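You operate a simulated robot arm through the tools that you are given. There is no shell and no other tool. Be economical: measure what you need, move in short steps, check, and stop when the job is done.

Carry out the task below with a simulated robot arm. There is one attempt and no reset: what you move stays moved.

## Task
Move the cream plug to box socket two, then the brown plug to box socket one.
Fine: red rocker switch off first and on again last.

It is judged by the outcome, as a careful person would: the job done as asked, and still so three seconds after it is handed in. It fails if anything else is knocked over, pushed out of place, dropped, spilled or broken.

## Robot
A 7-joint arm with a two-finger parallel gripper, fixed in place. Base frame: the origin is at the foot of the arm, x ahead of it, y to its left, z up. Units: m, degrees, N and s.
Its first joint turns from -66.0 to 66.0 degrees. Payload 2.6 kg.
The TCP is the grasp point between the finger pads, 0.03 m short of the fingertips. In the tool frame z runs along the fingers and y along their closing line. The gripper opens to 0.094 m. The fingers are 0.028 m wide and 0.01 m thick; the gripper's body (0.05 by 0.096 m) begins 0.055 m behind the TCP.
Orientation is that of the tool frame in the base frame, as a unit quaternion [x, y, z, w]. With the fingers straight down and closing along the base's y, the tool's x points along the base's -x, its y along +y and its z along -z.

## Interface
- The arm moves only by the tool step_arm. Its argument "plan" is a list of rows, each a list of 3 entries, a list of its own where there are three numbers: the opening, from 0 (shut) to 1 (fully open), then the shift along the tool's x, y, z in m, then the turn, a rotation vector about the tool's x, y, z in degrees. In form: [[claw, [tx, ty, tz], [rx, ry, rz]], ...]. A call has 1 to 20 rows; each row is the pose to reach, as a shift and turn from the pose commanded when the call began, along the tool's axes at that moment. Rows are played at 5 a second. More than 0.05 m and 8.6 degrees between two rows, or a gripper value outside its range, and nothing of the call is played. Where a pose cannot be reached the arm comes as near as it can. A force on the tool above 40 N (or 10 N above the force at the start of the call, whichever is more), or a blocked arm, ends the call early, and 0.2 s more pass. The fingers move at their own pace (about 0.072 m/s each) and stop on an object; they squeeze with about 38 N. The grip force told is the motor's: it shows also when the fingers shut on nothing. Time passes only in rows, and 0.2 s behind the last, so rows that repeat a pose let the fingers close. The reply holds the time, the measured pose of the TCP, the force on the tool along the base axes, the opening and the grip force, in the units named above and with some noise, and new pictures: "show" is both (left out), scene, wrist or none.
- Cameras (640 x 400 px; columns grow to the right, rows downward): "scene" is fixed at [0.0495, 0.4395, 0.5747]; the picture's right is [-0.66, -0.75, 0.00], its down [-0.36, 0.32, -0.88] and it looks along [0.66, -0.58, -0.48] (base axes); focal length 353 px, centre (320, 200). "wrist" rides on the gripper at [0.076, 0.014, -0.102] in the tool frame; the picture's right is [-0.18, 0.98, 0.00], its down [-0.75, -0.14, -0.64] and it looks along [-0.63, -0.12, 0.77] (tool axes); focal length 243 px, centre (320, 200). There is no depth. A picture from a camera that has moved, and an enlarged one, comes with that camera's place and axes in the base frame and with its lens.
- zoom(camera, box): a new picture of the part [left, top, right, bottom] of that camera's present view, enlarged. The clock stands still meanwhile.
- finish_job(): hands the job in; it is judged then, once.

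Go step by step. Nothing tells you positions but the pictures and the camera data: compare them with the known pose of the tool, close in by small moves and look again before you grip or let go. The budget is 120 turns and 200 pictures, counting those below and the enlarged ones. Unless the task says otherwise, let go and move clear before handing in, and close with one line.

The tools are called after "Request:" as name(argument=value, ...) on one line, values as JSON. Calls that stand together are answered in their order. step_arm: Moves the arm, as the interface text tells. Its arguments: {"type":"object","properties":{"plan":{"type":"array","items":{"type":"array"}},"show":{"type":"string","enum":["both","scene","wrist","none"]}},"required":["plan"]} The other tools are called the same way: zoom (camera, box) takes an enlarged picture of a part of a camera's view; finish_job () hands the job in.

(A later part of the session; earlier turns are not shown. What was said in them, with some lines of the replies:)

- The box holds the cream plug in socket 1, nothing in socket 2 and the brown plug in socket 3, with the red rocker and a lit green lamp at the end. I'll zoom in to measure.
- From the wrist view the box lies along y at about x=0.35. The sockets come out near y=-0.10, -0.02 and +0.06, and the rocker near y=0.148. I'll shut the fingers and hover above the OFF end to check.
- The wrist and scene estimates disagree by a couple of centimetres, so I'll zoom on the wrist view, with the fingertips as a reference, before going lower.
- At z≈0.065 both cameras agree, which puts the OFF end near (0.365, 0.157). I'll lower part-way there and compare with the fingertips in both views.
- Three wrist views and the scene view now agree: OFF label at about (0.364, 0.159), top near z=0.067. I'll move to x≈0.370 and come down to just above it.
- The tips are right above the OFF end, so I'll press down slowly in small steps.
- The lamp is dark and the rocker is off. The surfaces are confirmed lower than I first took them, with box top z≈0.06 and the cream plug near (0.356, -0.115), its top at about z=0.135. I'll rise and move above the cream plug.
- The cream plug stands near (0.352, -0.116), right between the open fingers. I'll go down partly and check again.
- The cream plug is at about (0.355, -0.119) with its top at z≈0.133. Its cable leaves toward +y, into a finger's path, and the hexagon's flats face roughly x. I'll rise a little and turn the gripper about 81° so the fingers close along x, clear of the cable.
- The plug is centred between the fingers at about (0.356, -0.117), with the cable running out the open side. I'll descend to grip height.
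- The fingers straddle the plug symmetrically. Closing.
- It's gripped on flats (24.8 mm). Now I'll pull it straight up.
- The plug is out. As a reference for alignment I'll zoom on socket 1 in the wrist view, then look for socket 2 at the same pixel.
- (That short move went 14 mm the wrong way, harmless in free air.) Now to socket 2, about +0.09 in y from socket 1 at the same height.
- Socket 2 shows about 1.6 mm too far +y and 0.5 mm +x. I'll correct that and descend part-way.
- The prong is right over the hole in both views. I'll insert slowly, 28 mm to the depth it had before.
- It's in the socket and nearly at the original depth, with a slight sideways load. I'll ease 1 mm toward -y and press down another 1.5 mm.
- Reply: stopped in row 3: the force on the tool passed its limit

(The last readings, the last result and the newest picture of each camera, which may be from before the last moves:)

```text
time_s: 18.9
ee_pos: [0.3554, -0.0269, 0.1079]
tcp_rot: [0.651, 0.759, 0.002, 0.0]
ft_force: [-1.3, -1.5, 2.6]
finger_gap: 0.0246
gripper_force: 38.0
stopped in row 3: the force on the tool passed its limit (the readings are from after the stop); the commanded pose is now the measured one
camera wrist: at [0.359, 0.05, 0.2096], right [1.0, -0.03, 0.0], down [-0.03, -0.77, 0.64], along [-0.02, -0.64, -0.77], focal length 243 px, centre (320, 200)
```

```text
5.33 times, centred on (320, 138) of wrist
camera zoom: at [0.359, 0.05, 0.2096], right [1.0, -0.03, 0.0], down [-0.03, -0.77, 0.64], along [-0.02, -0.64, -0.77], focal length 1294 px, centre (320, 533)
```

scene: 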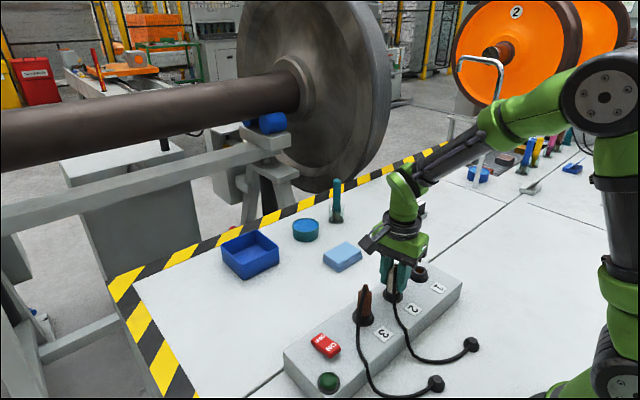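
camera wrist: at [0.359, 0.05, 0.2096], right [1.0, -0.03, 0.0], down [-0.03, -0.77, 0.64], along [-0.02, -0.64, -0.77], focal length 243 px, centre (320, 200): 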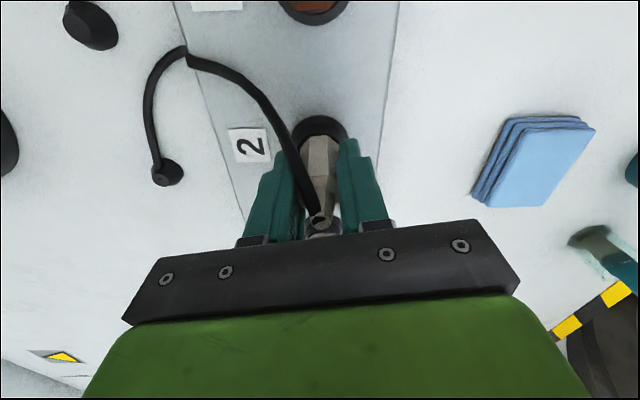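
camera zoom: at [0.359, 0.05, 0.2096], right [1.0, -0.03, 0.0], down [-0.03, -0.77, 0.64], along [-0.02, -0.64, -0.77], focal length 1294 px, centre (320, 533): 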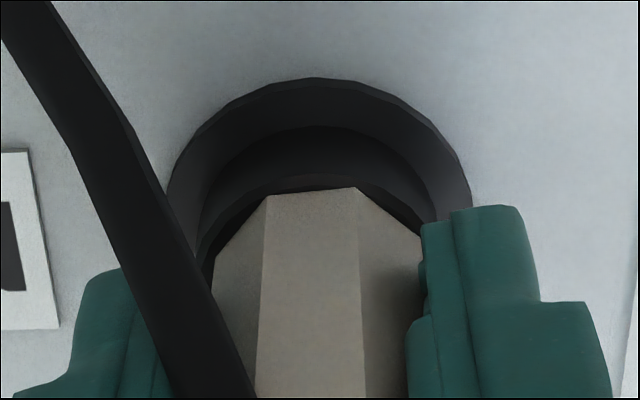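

It's hard against its stop, so it's seated. I'll open, rise and move over to the brown plug (~+0.091 in y).

Request:
step_arm(plan=[[0.4, [0, 0, 0], [0, 0, 0]], [0.6, [0, 0, 0], [0, 0, 0]], [0.6, [0, 0, -0.03], [0, 0, 0]], [0.6, [0, 0, -0.07], [0, 0, 0]], [0.6, [0, 0, -0.1], [0, 0, 0]], [0.6, [0.045, 0.007, -0.1], [0, 0, 0]], [0.6, [0.09, 0.014, -0.1], [0, 0, 0]], [0.6, [0.09, 0.014, -0.1], [0, 0, 0]]])

Request:
zoom(camera="wrist", box=[200, 50, 440, 200])

Request:
zoom(camera="scene", box=[310, 230, 478, 350])

```text
time_s: 20.7
ee_pos: [0.3555, 0.066, 0.2069]
tcp_rot: [0.651, 0.759, 0.002, 0.0]
ft_force: [-0.4, 0.4, 0.6]
finger_gap: 0.0564
gripper_force: 0.1
camera wrist: at [0.3588, 0.1427, 0.3086], right [1.0, -0.03, 0.0], down [-0.03, -0.77, 0.64], along [-0.02, -0.64, -0.77], focal length 243 px, centre (320, 200)
```

scene: 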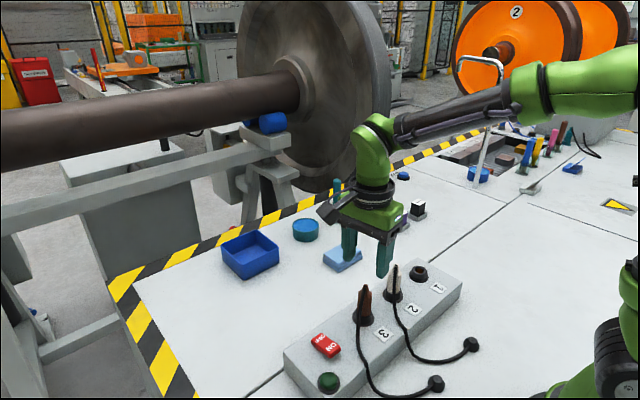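
wrist: 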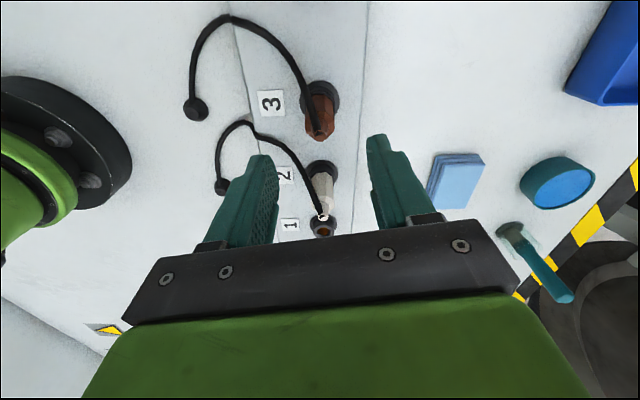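

```text
2.67 times, centred on (320, 125) of wrist
camera zoom: at [0.3588, 0.1427, 0.3086], right [1.0, -0.03, 0.0], down [-0.03, -0.77, 0.64], along [-0.02, -0.64, -0.77], focal length 647 px, centre (320, 400)
```

zoom: 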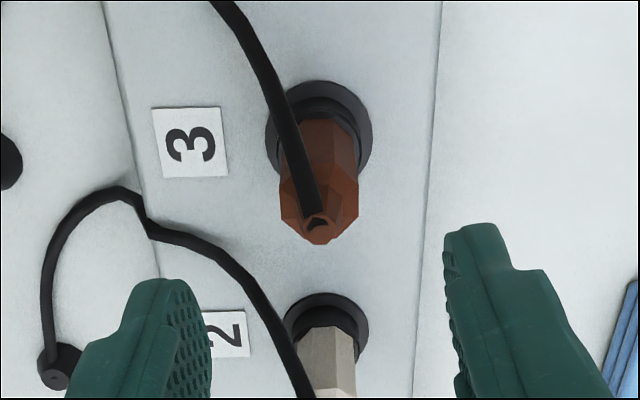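

```text
3.33 times, centred on (394, 290) of scene
camera zoom: at [0.0495, 0.4395, 0.5747], right [-0.66, -0.75, 0.0], down [-0.36, 0.32, -0.88], along [0.66, -0.58, -0.48], focal length 1176 px, centre (73, -100)
```

zoom: 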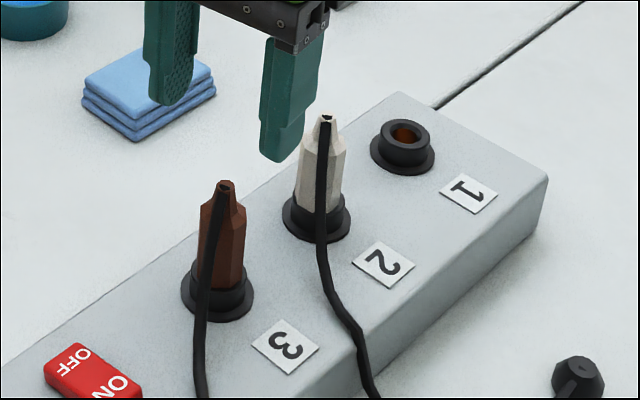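

The cream plug is standing in socket 2. The brown plug is at about (0.356, 0.064), its cable again leaving toward +y. I'll check its facets before gripping.

Request:
zoom(camera="wrist", box=[280, 70, 360, 145])

```text
5.33 times, centred on (320, 108) of wrist
camera zoom: at [0.3588, 0.1427, 0.3086], right [1.0, -0.03, 0.0], down [-0.03, -0.77, 0.64], along [-0.02, -0.64, -0.77], focal length 1294 px, centre (320, 693)
```

zoom: 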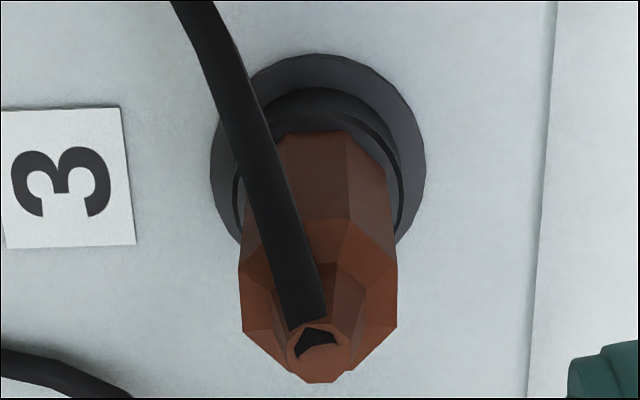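

The flats face the fingers, same as the cream one. I'll shift 2 mm toward -y, descend and close.

Request:
step_arm(plan=[[0.6, [-0.002, 0, 0.03], [0, 0, 0]], [0.6, [-0.002, 0, 0.06], [0, 0, 0]], [0.6, [-0.002, 0, 0.085], [0, 0, 0]], [0.6, [-0.002, 0, 0.098], [0, 0, 0]], [0.6, [-0.002, 0, 0.098], [0, 0, 0]]])

Request:
zoom(camera="scene", box=[310, 230, 478, 350])

```text
time_s: 21.9
ee_pos: [0.3564, 0.0624, 0.107]
tcp_rot: [0.651, 0.759, 0.002, 0.001]
ft_force: [0.6, -0.4, 0.4]
finger_gap: 0.0564
gripper_force: 0.2
camera wrist: at [0.3606, 0.139, 0.2103], right [1.0, -0.03, 0.0], down [-0.03, -0.77, 0.64], along [-0.02, -0.64, -0.77], focal length 243 px, centre (320, 200)
```

scene: 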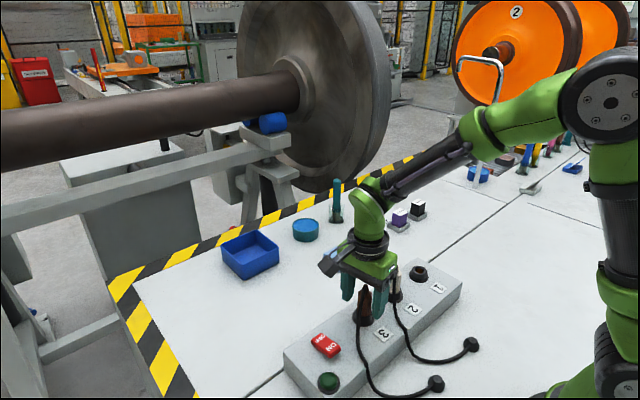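
wrist: 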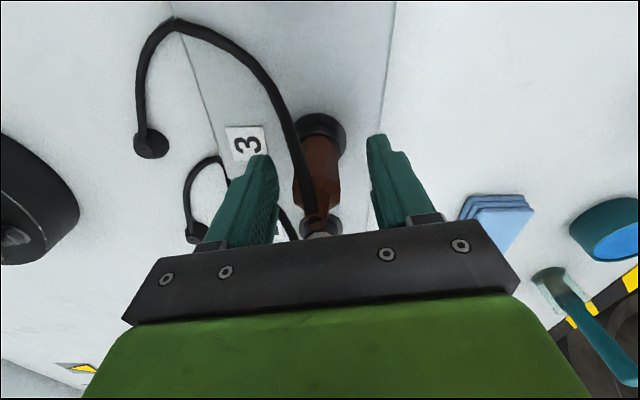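

```text
3.33 times, centred on (394, 290) of scene
camera zoom: at [0.0495, 0.4395, 0.5747], right [-0.66, -0.75, 0.0], down [-0.36, 0.32, -0.88], along [0.66, -0.58, -0.48], focal length 1176 px, centre (73, -100)
```

zoom: 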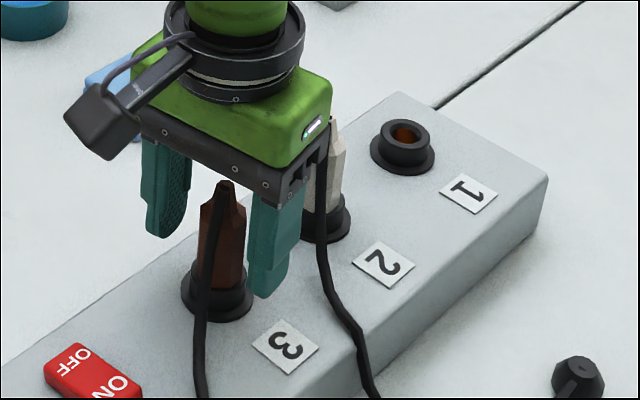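

Centred well enough; another 2 mm toward -y, then close.

Request:
step_arm(plan=[[0.6, [-0.002, 0, 0], [0, 0, 0]], [0.1, [-0.002, 0, 0], [0, 0, 0]], [0, [-0.002, 0, 0], [0, 0, 0]], [0, [-0.002, 0, 0], [0, 0, 0]], [0, [-0.002, 0, 0], [0, 0, 0]]], show="wrist")

```text
time_s: 23.1
ee_pos: [0.3563, 0.0587, 0.1085]
tcp_rot: [0.651, 0.759, 0.002, -0.001]
ft_force: [-8.3, -3.0, 5.6]
finger_gap: 0.0247
gripper_force: 38.2
camera wrist: at [0.3607, 0.1366, 0.2108], right [1.0, -0.03, 0.0], down [-0.03, -0.77, 0.64], along [-0.02, -0.64, -0.77], focal length 243 px, centre (320, 200)
```

wrist: 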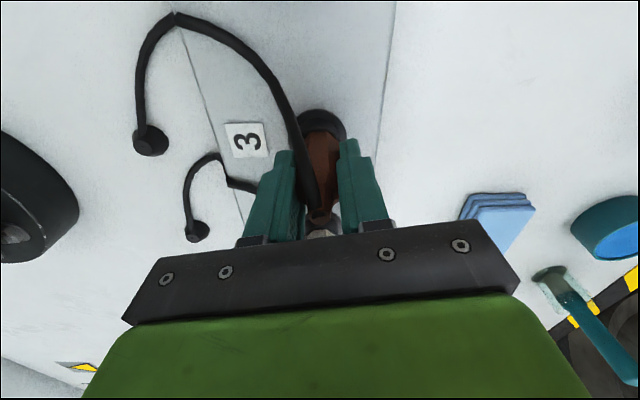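

Gripped (24.7 mm). Pulling it straight up and taking a reference view of socket 3.

Request:
step_arm(plan=[[0, [0, 0, -0.008], [0, 0, 0]], [0, [0, 0, -0.018], [0, 0, 0]], [0, [0, 0, -0.03], [0, 0, 0]], [0, [0, 0, -0.045], [0, 0, 0]], [0, [0, 0, -0.058], [0, 0, 0]], [0, [0, 0, -0.058], [0, 0, 0]]])

Request:
zoom(camera="wrist", box=[260, 75, 380, 150])

```text
time_s: 24.5
ee_pos: [0.3561, 0.06, 0.1668]
tcp_rot: [0.65, 0.76, 0.001, 0.002]
ft_force: [0.9, -0.6, -0.8]
finger_gap: 0.0248
gripper_force: 38.3
camera wrist: at [0.36, 0.1365, 0.2688], right [1.0, -0.03, 0.0], down [-0.03, -0.77, 0.64], along [-0.02, -0.64, -0.77], focal length 243 px, centre (320, 200)
```

scene: 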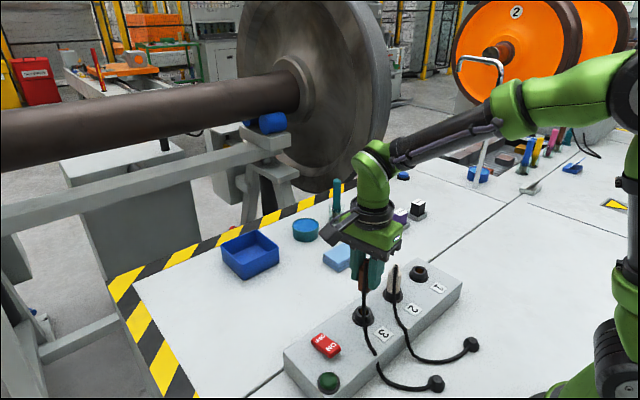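
wrist: 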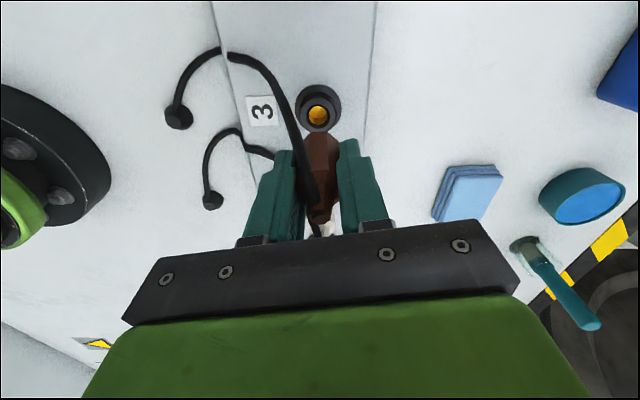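

```text
5.33 times, centred on (320, 112) of wrist
camera zoom: at [0.36, 0.1365, 0.2688], right [1.0, -0.03, 0.0], down [-0.03, -0.77, 0.64], along [-0.02, -0.64, -0.77], focal length 1294 px, centre (320, 667)
```

zoom: 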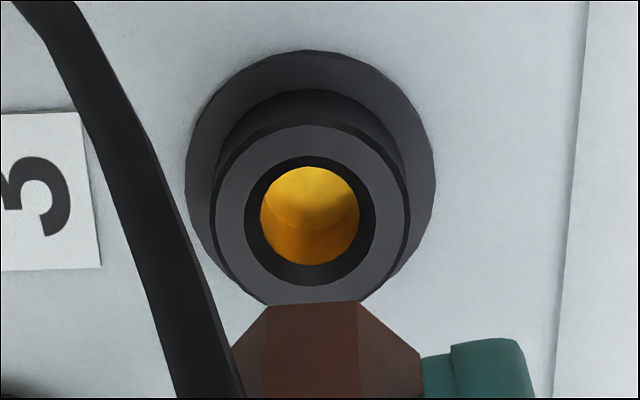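

The brown plug is out; the view shows the tool about 2.7 mm too far +x relative to the socket, compared with the cream grip, so I'll correct for that. I'll carry it high around the robot side of the cream plug to above socket 1.

Request:
step_arm(plan=[[0, [0, 0, -0.03], [0, 0, 0]], [0, [0.0031, -0.0198, -0.06], [0, 0, 0]], [0, [-0.0218, -0.0541, -0.06], [0, 0, 0]], [0, [-0.0663, -0.0611, -0.06], [0, 0, 0]], [0, [-0.1108, -0.0681, -0.06], [0, 0, 0]], [0, [-0.1484, -0.0538, -0.06], [0, 0, 0]], [0, [-0.1783, -0.0315, -0.06], [0, 0, 0]], [0, [-0.1783, -0.0315, -0.03], [0, 0, 0]], [0, [-0.1783, -0.0315, 0], [0, 0, 0]], [0, [-0.1783, -0.0315, 0], [0, 0, 0]]])

Request:
zoom(camera="wrist", box=[260, 75, 380, 150])

Request:
zoom(camera="scene", box=[310, 200, 478, 320])

```text
time_s: 26.7
ee_pos: [0.3512, -0.1208, 0.1659]
tcp_rot: [0.651, 0.759, 0.002, 0.002]
ft_force: [0.7, 0.0, -1.1]
finger_gap: 0.0244
gripper_force: 37.8
camera wrist: at [0.3556, -0.0438, 0.2686], right [1.0, -0.03, 0.0], down [-0.03, -0.77, 0.64], along [-0.02, -0.64, -0.77], focal length 243 px, centre (320, 200)
```

scene: 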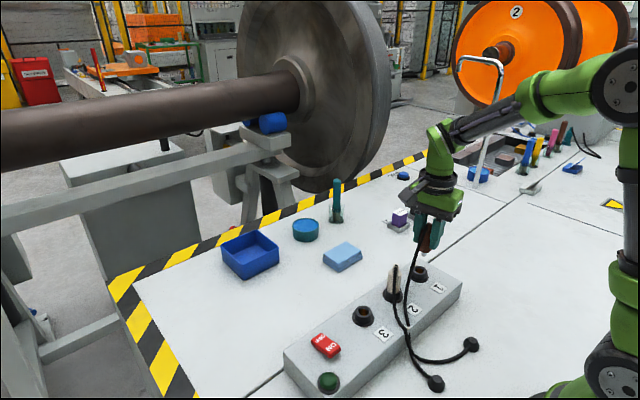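
wrist: 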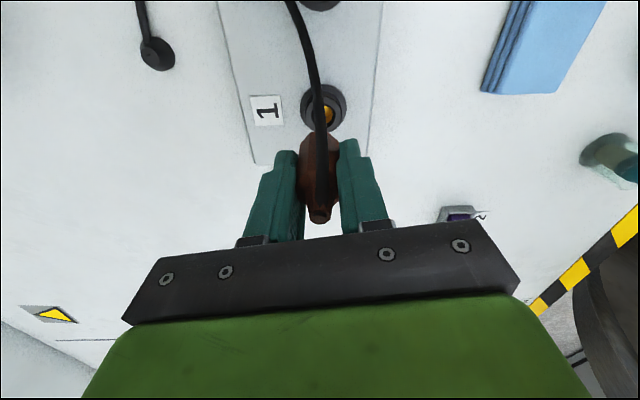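

```text
5.33 times, centred on (320, 112) of wrist
camera zoom: at [0.3556, -0.0438, 0.2686], right [1.0, -0.03, 0.0], down [-0.03, -0.77, 0.64], along [-0.02, -0.64, -0.77], focal length 1294 px, centre (320, 667)
```

zoom: 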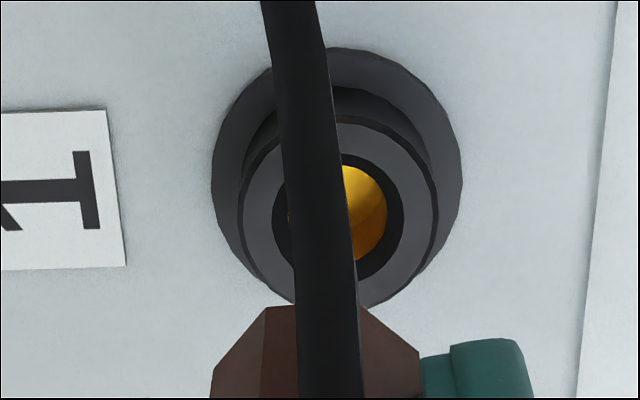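

```text
3.33 times, centred on (394, 260) of scene
camera zoom: at [0.0495, 0.4395, 0.5747], right [-0.66, -0.75, 0.0], down [-0.36, 0.32, -0.88], along [0.66, -0.58, -0.48], focal length 1176 px, centre (73, 0)
```

zoom: 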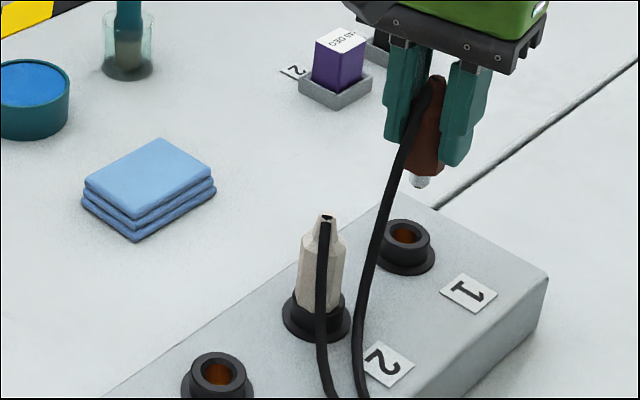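

Above socket 1, the socket appears about 1.6 mm toward +x and 0.6 mm toward +y. I'll correct and go part-way down.

Request:
step_arm(plan=[[0, [0.0003, 0.0017, 0], [0, 0, 0]], [0, [0.0003, 0.0017, 0.015], [0, 0, 0]], [0, [0.0003, 0.0017, 0.03], [0, 0, 0]], [0, [0.0003, 0.0017, 0.03], [0, 0, 0]]])

Request:
zoom(camera="wrist", box=[260, 100, 380, 175])

Request:
zoom(camera="scene", box=[370, 210, 482, 290])

```text
time_s: 27.7
ee_pos: [0.3542, -0.1198, 0.1371]
tcp_rot: [0.65, 0.76, 0.002, 0.001]
ft_force: [-0.6, 0.0, -0.9]
finger_gap: 0.0243
gripper_force: 38.1
camera wrist: at [0.3575, -0.0437, 0.2397], right [1.0, -0.03, 0.0], down [-0.03, -0.77, 0.64], along [-0.02, -0.64, -0.77], focal length 243 px, centre (320, 200)
```

scene: 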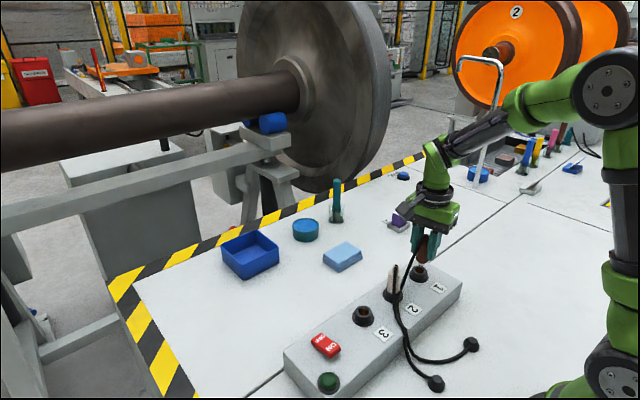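
wrist: 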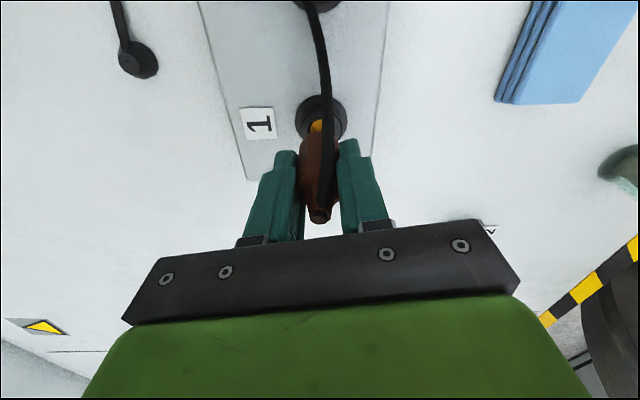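

```text
5.33 times, centred on (320, 138) of wrist
camera zoom: at [0.3575, -0.0437, 0.2397], right [1.0, -0.03, 0.0], down [-0.03, -0.77, 0.64], along [-0.02, -0.64, -0.77], focal length 1294 px, centre (320, 533)
```

zoom: 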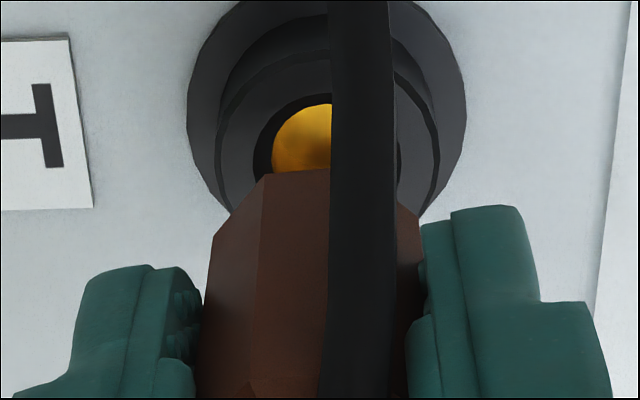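

```text
5.00 times, centred on (426, 250) of scene
camera zoom: at [0.0495, 0.4395, 0.5747], right [-0.66, -0.75, 0.0], down [-0.36, 0.32, -0.88], along [0.66, -0.58, -0.48], focal length 1764 px, centre (-210, -50)
```

zoom: 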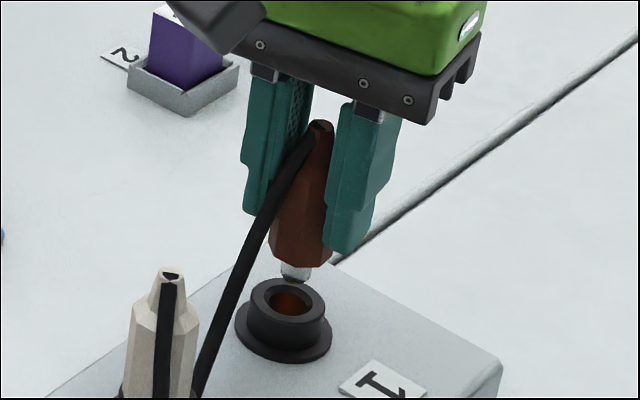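

The prong is nearly over the hole; I'll nudge about 1 mm toward +y and insert slowly.

Request:
step_arm(plan=[[0, [0.0009, 0.0006, 0.004], [0, 0, 0]], [0, [0.0009, 0.0006, 0.008], [0, 0, 0]], [0, [0.0009, 0.0006, 0.012], [0, 0, 0]], [0, [0.0009, 0.0006, 0.016], [0, 0, 0]], [0, [0.0009, 0.0006, 0.02], [0, 0, 0]], [0, [0.0009, 0.0006, 0.024], [0, 0, 0]], [0, [0.0009, 0.0006, 0.028], [0, 0, 0]], [0, [0.0009, 0.0006, 0.028], [0, 0, 0]]])

Request:
zoom(camera="scene", box=[370, 210, 482, 290])

Request:
zoom(camera="wrist", box=[260, 100, 380, 175])

```text
time_s: 29.5
ee_pos: [0.3527, -0.1191, 0.1088]
tcp_rot: [0.65, 0.76, 0.002, 0.0]
ft_force: [-1.7, 0.5, 6.4]
finger_gap: 0.0245
gripper_force: 38.0
camera wrist: at [0.3574, -0.0429, 0.211], right [1.0, -0.03, 0.0], down [-0.03, -0.77, 0.64], along [-0.02, -0.64, -0.77], focal length 243 px, centre (320, 200)
```

scene: 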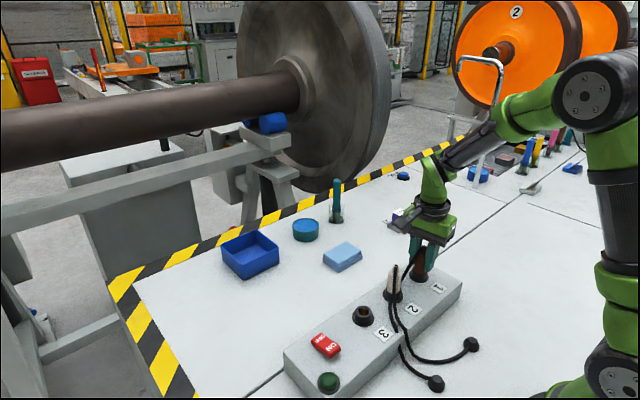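
wrist: 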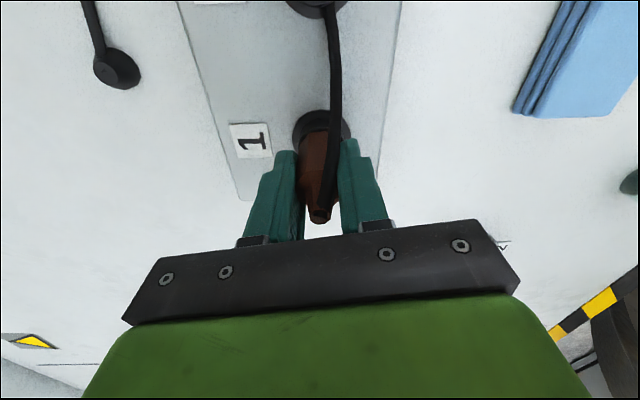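

```text
5.00 times, centred on (426, 250) of scene
camera zoom: at [0.0495, 0.4395, 0.5747], right [-0.66, -0.75, 0.0], down [-0.36, 0.32, -0.88], along [0.66, -0.58, -0.48], focal length 1764 px, centre (-210, -50)
```

zoom: 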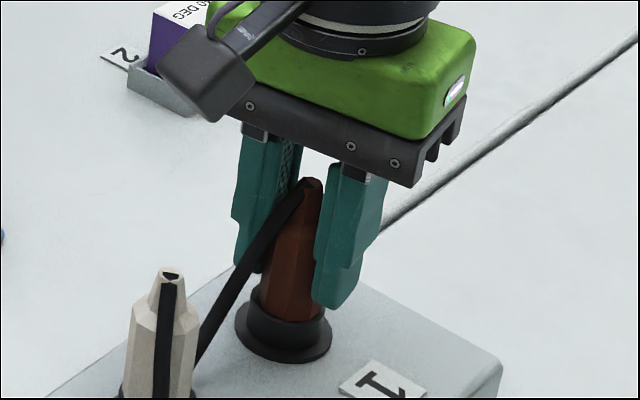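

```text
5.33 times, centred on (320, 138) of wrist
camera zoom: at [0.3574, -0.0429, 0.211], right [1.0, -0.03, 0.0], down [-0.03, -0.77, 0.64], along [-0.02, -0.64, -0.77], focal length 1294 px, centre (320, 533)
```

zoom: 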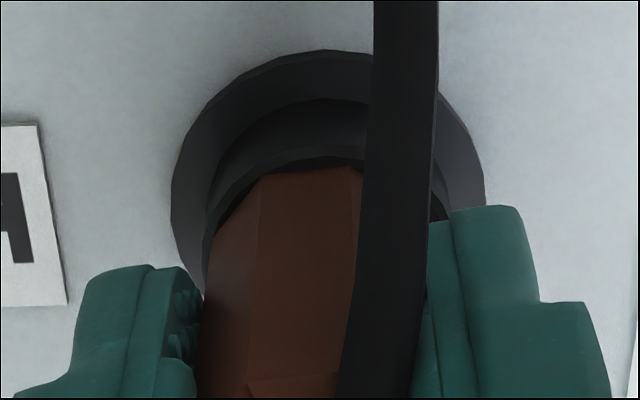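

It's in, with low sideways force. I'll press a little further to be sure it's fully seated.

Request:
step_arm(plan=[[0, [0, 0, 0.001], [0, 0, 0]], [0, [0, 0, 0.002], [0, 0, 0]], [0, [0, 0, 0.003], [0, 0, 0]], [0, [0, 0, 0.003], [0, 0, 0]]])

Request:
zoom(camera="scene", box=[370, 210, 482, 290])

```text
time_s: 30.1
ee_pos: [0.3535, -0.1199, 0.1088]
tcp_rot: [0.653, 0.758, 0.002, 0.002]
ft_force: [-2.8, -0.2, 4.0]
finger_gap: 0.0244
gripper_force: 38.5
stopped in row 3: the force on the tool passed its limit (the readings are from after the stop); the commanded pose is now the measured one
camera wrist: at [0.3576, -0.0431, 0.211], right [1.0, -0.03, 0.01], down [-0.03, -0.77, 0.64], along [-0.02, -0.64, -0.77], focal length 243 px, centre (320, 200)
```

scene: 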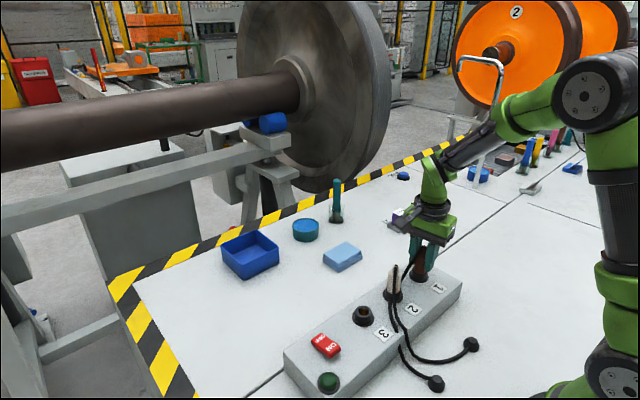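
wrist: 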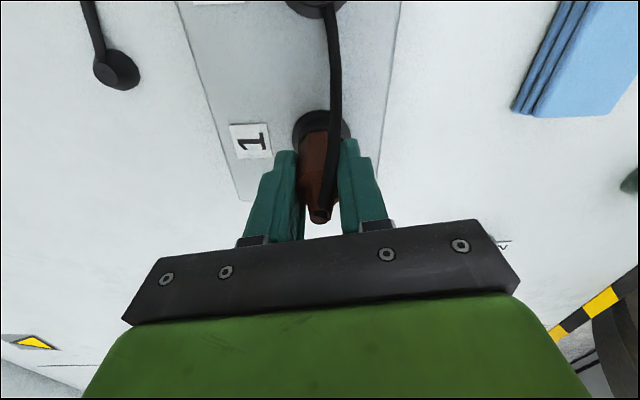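

```text
5.00 times, centred on (426, 250) of scene
camera zoom: at [0.0495, 0.4395, 0.5747], right [-0.66, -0.75, 0.0], down [-0.36, 0.32, -0.88], along [0.66, -0.58, -0.48], focal length 1764 px, centre (-210, -50)
```

zoom: 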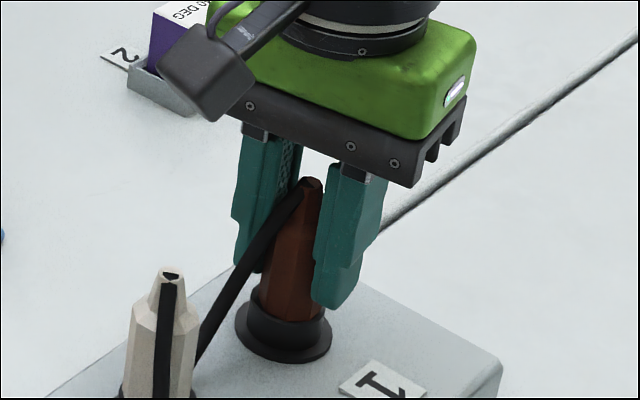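

It's seated against the stop at the same depth as when it was gripped. I'll release, rise and travel high to above the rocker's ON end while closing the fingers.

Request:
step_arm(plan=[[0.3, [0, 0, 0], [0, 0, 0]], [0.6, [0, 0, 0], [0, 0, 0]], [0.6, [0, 0, -0.03], [0, 0, 0]], [0.6, [0, 0, -0.07], [0, 0, 0]], [0.6, [0, 0, -0.11], [0, 0, 0]], [0.6, [0.04, 0.004, -0.11], [0, 0, 0]], [0.3, [0.085, 0.008, -0.11], [0, 0, 0]], [0, [0.13, 0.011, -0.11], [0, 0, 0]], [0, [0.175, 0.014, -0.11], [0, 0, 0]], [0, [0.22, 0.018, -0.11], [0, 0, 0]], [0, [0.255, 0.02, -0.11], [0, 0, 0]], [0, [0.279, 0.0213, -0.09], [0, 0, 0]], [0, [0.279, 0.0213, -0.06], [0, 0, 0]], [0, [0.279, 0.0213, -0.06], [0, 0, 0]]])

Request:
zoom(camera="scene", box=[270, 210, 494, 370])

Request:
zoom(camera="wrist", box=[200, 0, 440, 150])

```text
time_s: 33.1
ee_pos: [0.3325, 0.1626, 0.1673]
tcp_rot: [0.652, 0.758, 0.002, 0.0]
ft_force: [0.0, -0.5, 0.1]
finger_gap: 0.0
gripper_force: 33.2
camera wrist: at [0.3358, 0.2382, 0.2701], right [1.0, -0.03, 0.01], down [-0.03, -0.77, 0.64], along [-0.02, -0.64, -0.77], focal length 243 px, centre (320, 200)
```

scene: 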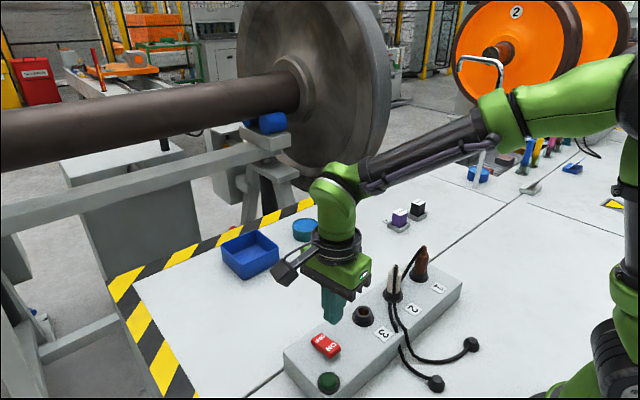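
wrist: 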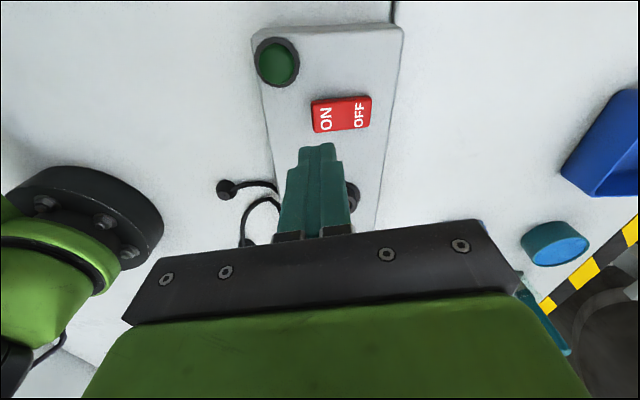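

```text
2.50 times, centred on (382, 290) of scene
camera zoom: at [0.0495, 0.4395, 0.5747], right [-0.66, -0.75, 0.0], down [-0.36, 0.32, -0.88], along [0.66, -0.58, -0.48], focal length 882 px, centre (165, -25)
```

zoom: 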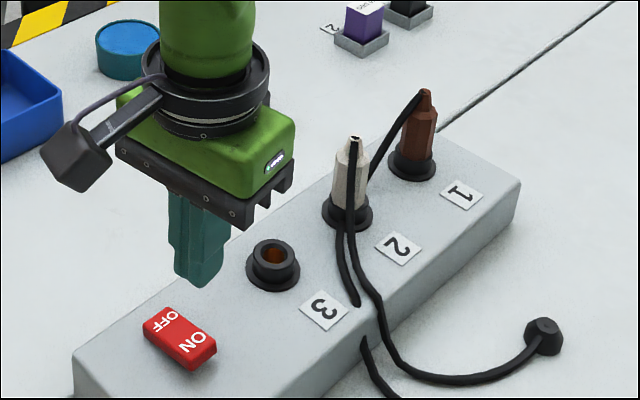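

```text
2.67 times, centred on (320, 75) of wrist
camera zoom: at [0.3358, 0.2382, 0.2701], right [1.0, -0.03, 0.01], down [-0.03, -0.77, 0.64], along [-0.02, -0.64, -0.77], focal length 647 px, centre (320, 533)
```

zoom: 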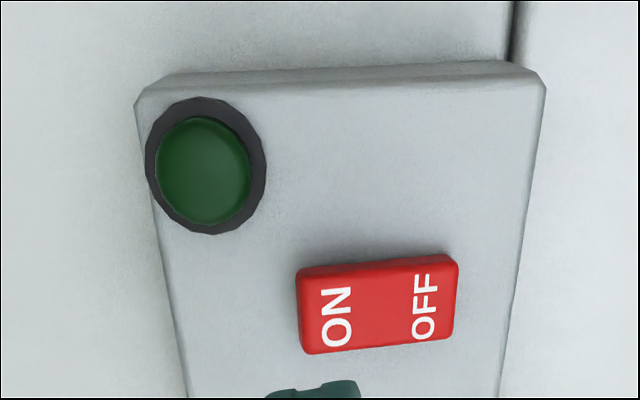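

Both plugs stand upright in sockets 2 and 1. The ON end is at about (0.335, 0.159); I'll shift 3 mm and press it down slowly.

Request:
step_arm(plan=[[0, [-0.0034, 0.0025, 0.015], [0, 0, 0]], [0, [-0.0034, 0.0025, 0.035], [0, 0, 0]], [0, [-0.0034, 0.0025, 0.05], [0, 0, 0]], [0, [-0.0034, 0.0025, 0.055], [0, 0, 0]], [0, [-0.0034, 0.0025, 0.059], [0, 0, 0]], [0, [-0.0034, 0.0025, 0.062], [0, 0, 0]], [0, [-0.0034, 0.0025, 0.065], [0, 0, 0]], [0, [-0.0034, 0.0025, 0.068], [0, 0, 0]], [0, [-0.0034, 0.0025, 0.071], [0, 0, 0]]])

Request:
zoom(camera="scene", box=[270, 230, 494, 390])

```text
time_s: 35.1
ee_pos: [0.3353, 0.1573, 0.099]
tcp_rot: [0.652, 0.758, 0.003, 0.002]
ft_force: [-1.5, 0.9, 0.6]
finger_gap: 0.0
gripper_force: 32.9
camera wrist: at [0.339, 0.2342, 0.2001], right [1.0, -0.03, 0.01], down [-0.03, -0.77, 0.64], along [-0.02, -0.64, -0.77], focal length 243 px, centre (320, 200)
```

scene: 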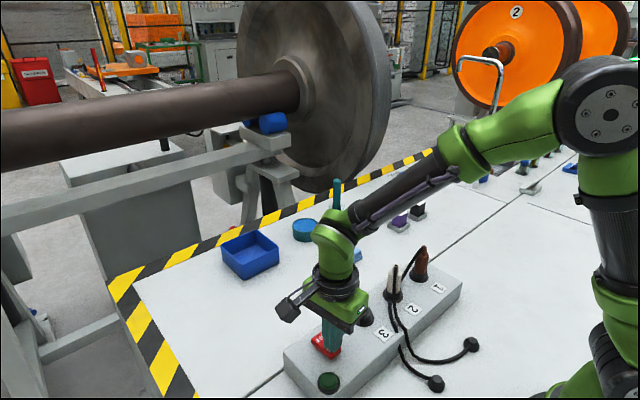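
wrist: 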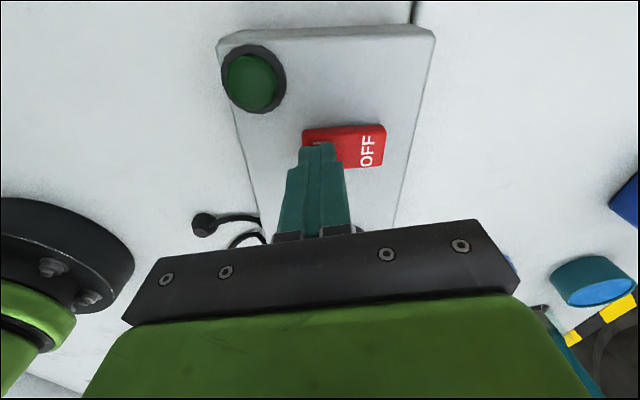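

```text
2.50 times, centred on (382, 310) of scene
camera zoom: at [0.0495, 0.4395, 0.5747], right [-0.66, -0.75, 0.0], down [-0.36, 0.32, -0.88], along [0.66, -0.58, -0.48], focal length 882 px, centre (165, -75)
```

zoom: 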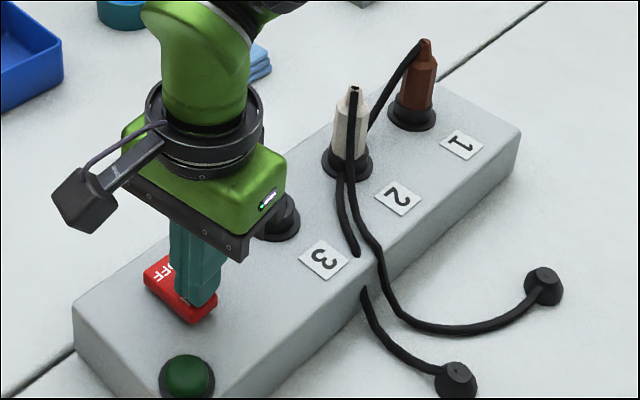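

It's at or close to contact and the lamp is still dark, so I'll press a few millimetres more.

Request:
step_arm(plan=[[0, [0, 0, 0.002], [0, 0, 0]], [0, [0, 0, 0.004], [0, 0, 0]], [0, [0, 0, 0.006], [0, 0, 0]]])

Request:
zoom(camera="scene", box=[270, 230, 494, 390])

```text
time_s: 35.9
ee_pos: [0.3346, 0.157, 0.0955]
tcp_rot: [0.652, 0.758, 0.004, 0.001]
ft_force: [-3.5, -1.0, 8.0]
finger_gap: 0.0003
gripper_force: 32.9
stopped in row 3: the force on the tool passed its limit (the readings are from after the stop); the commanded pose is now the measured one
camera wrist: at [0.3391, 0.2336, 0.1978], right [1.0, -0.04, 0.01], down [-0.03, -0.77, 0.64], along [-0.02, -0.64, -0.77], focal length 243 px, centre (320, 200)
```

scene: 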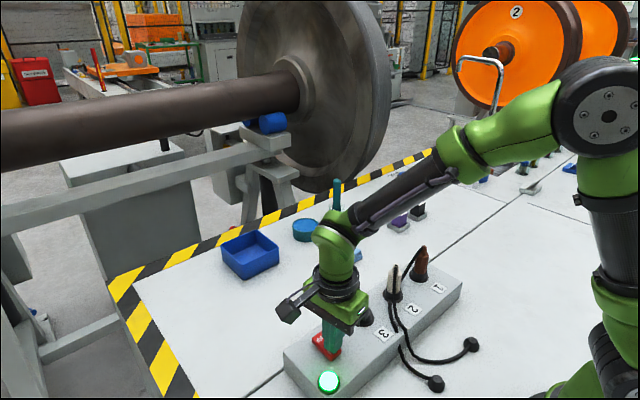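
wrist: 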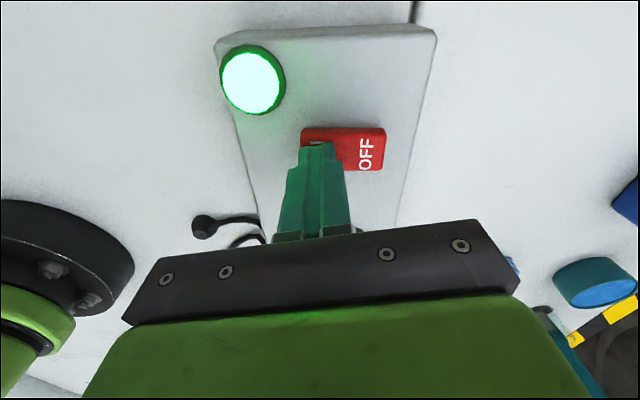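

```text
2.50 times, centred on (382, 310) of scene
camera zoom: at [0.0495, 0.4395, 0.5747], right [-0.66, -0.75, 0.0], down [-0.36, 0.32, -0.88], along [0.66, -0.58, -0.48], focal length 882 px, centre (165, -75)
```

zoom: 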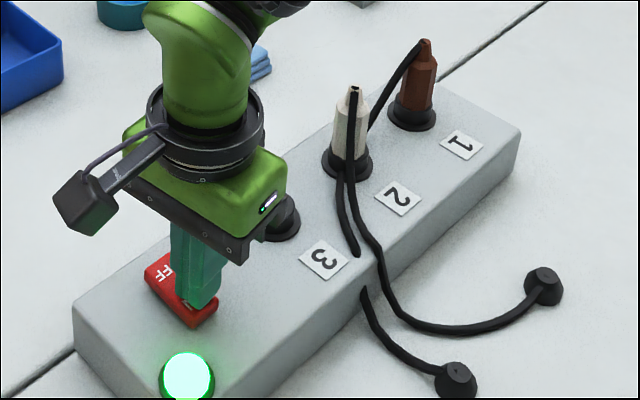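

The lamp is green again, so the switch is on. I'll rise clear and take a last look.

Request:
step_arm(plan=[[0, [0, 0, -0.03], [0, 0, 0]], [0, [0, 0, -0.07], [0, 0, 0]], [0, [0, 0, -0.11], [0, 0, 0]], [0, [0, 0, -0.15], [0, 0, 0]], [0, [0, 0, -0.15], [0, 0, 0]]], show="scene")

Request:
zoom(camera="scene", box=[270, 230, 494, 390])

```text
time_s: 37.1
ee_pos: [0.3335, 0.1577, 0.2441]
tcp_rot: [0.653, 0.757, 0.004, 0.0]
ft_force: [-0.3, 0.7, -0.4]
finger_gap: 0.0
gripper_force: 33.0
```

scene: 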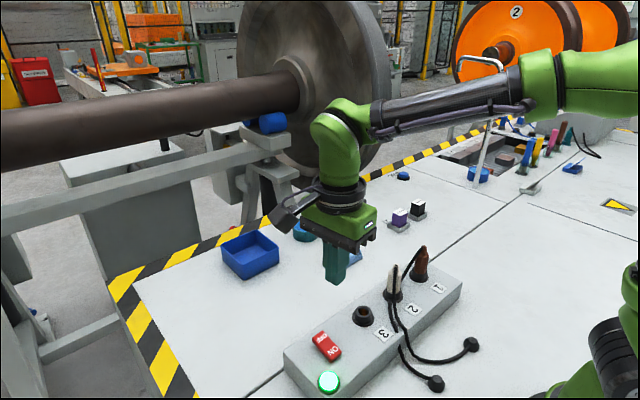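

```text
2.50 times, centred on (382, 310) of scene
camera zoom: at [0.0495, 0.4395, 0.5747], right [-0.66, -0.75, 0.0], down [-0.36, 0.32, -0.88], along [0.66, -0.58, -0.48], focal length 882 px, centre (165, -75)
```

zoom: 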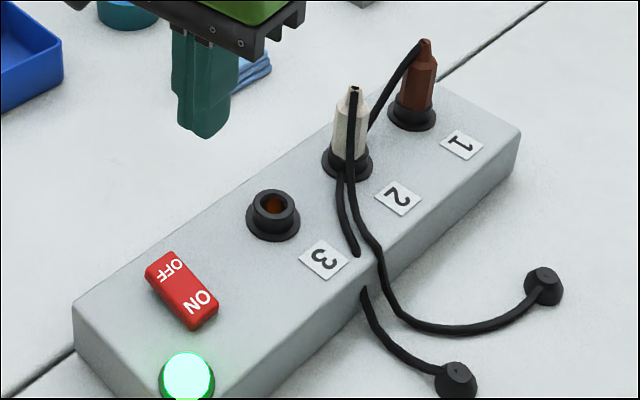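

Cream is seated in socket 2 and brown in socket 1. The switch is on with the lamp lit, and the arm is clear, so I'm handing in.

Request:
finish_job()

```text
The job is handed in.
```

The red switch went off first, the cream plug was moved to socket two, the brown plug to socket one, and the switch is back on with its lamp lit.
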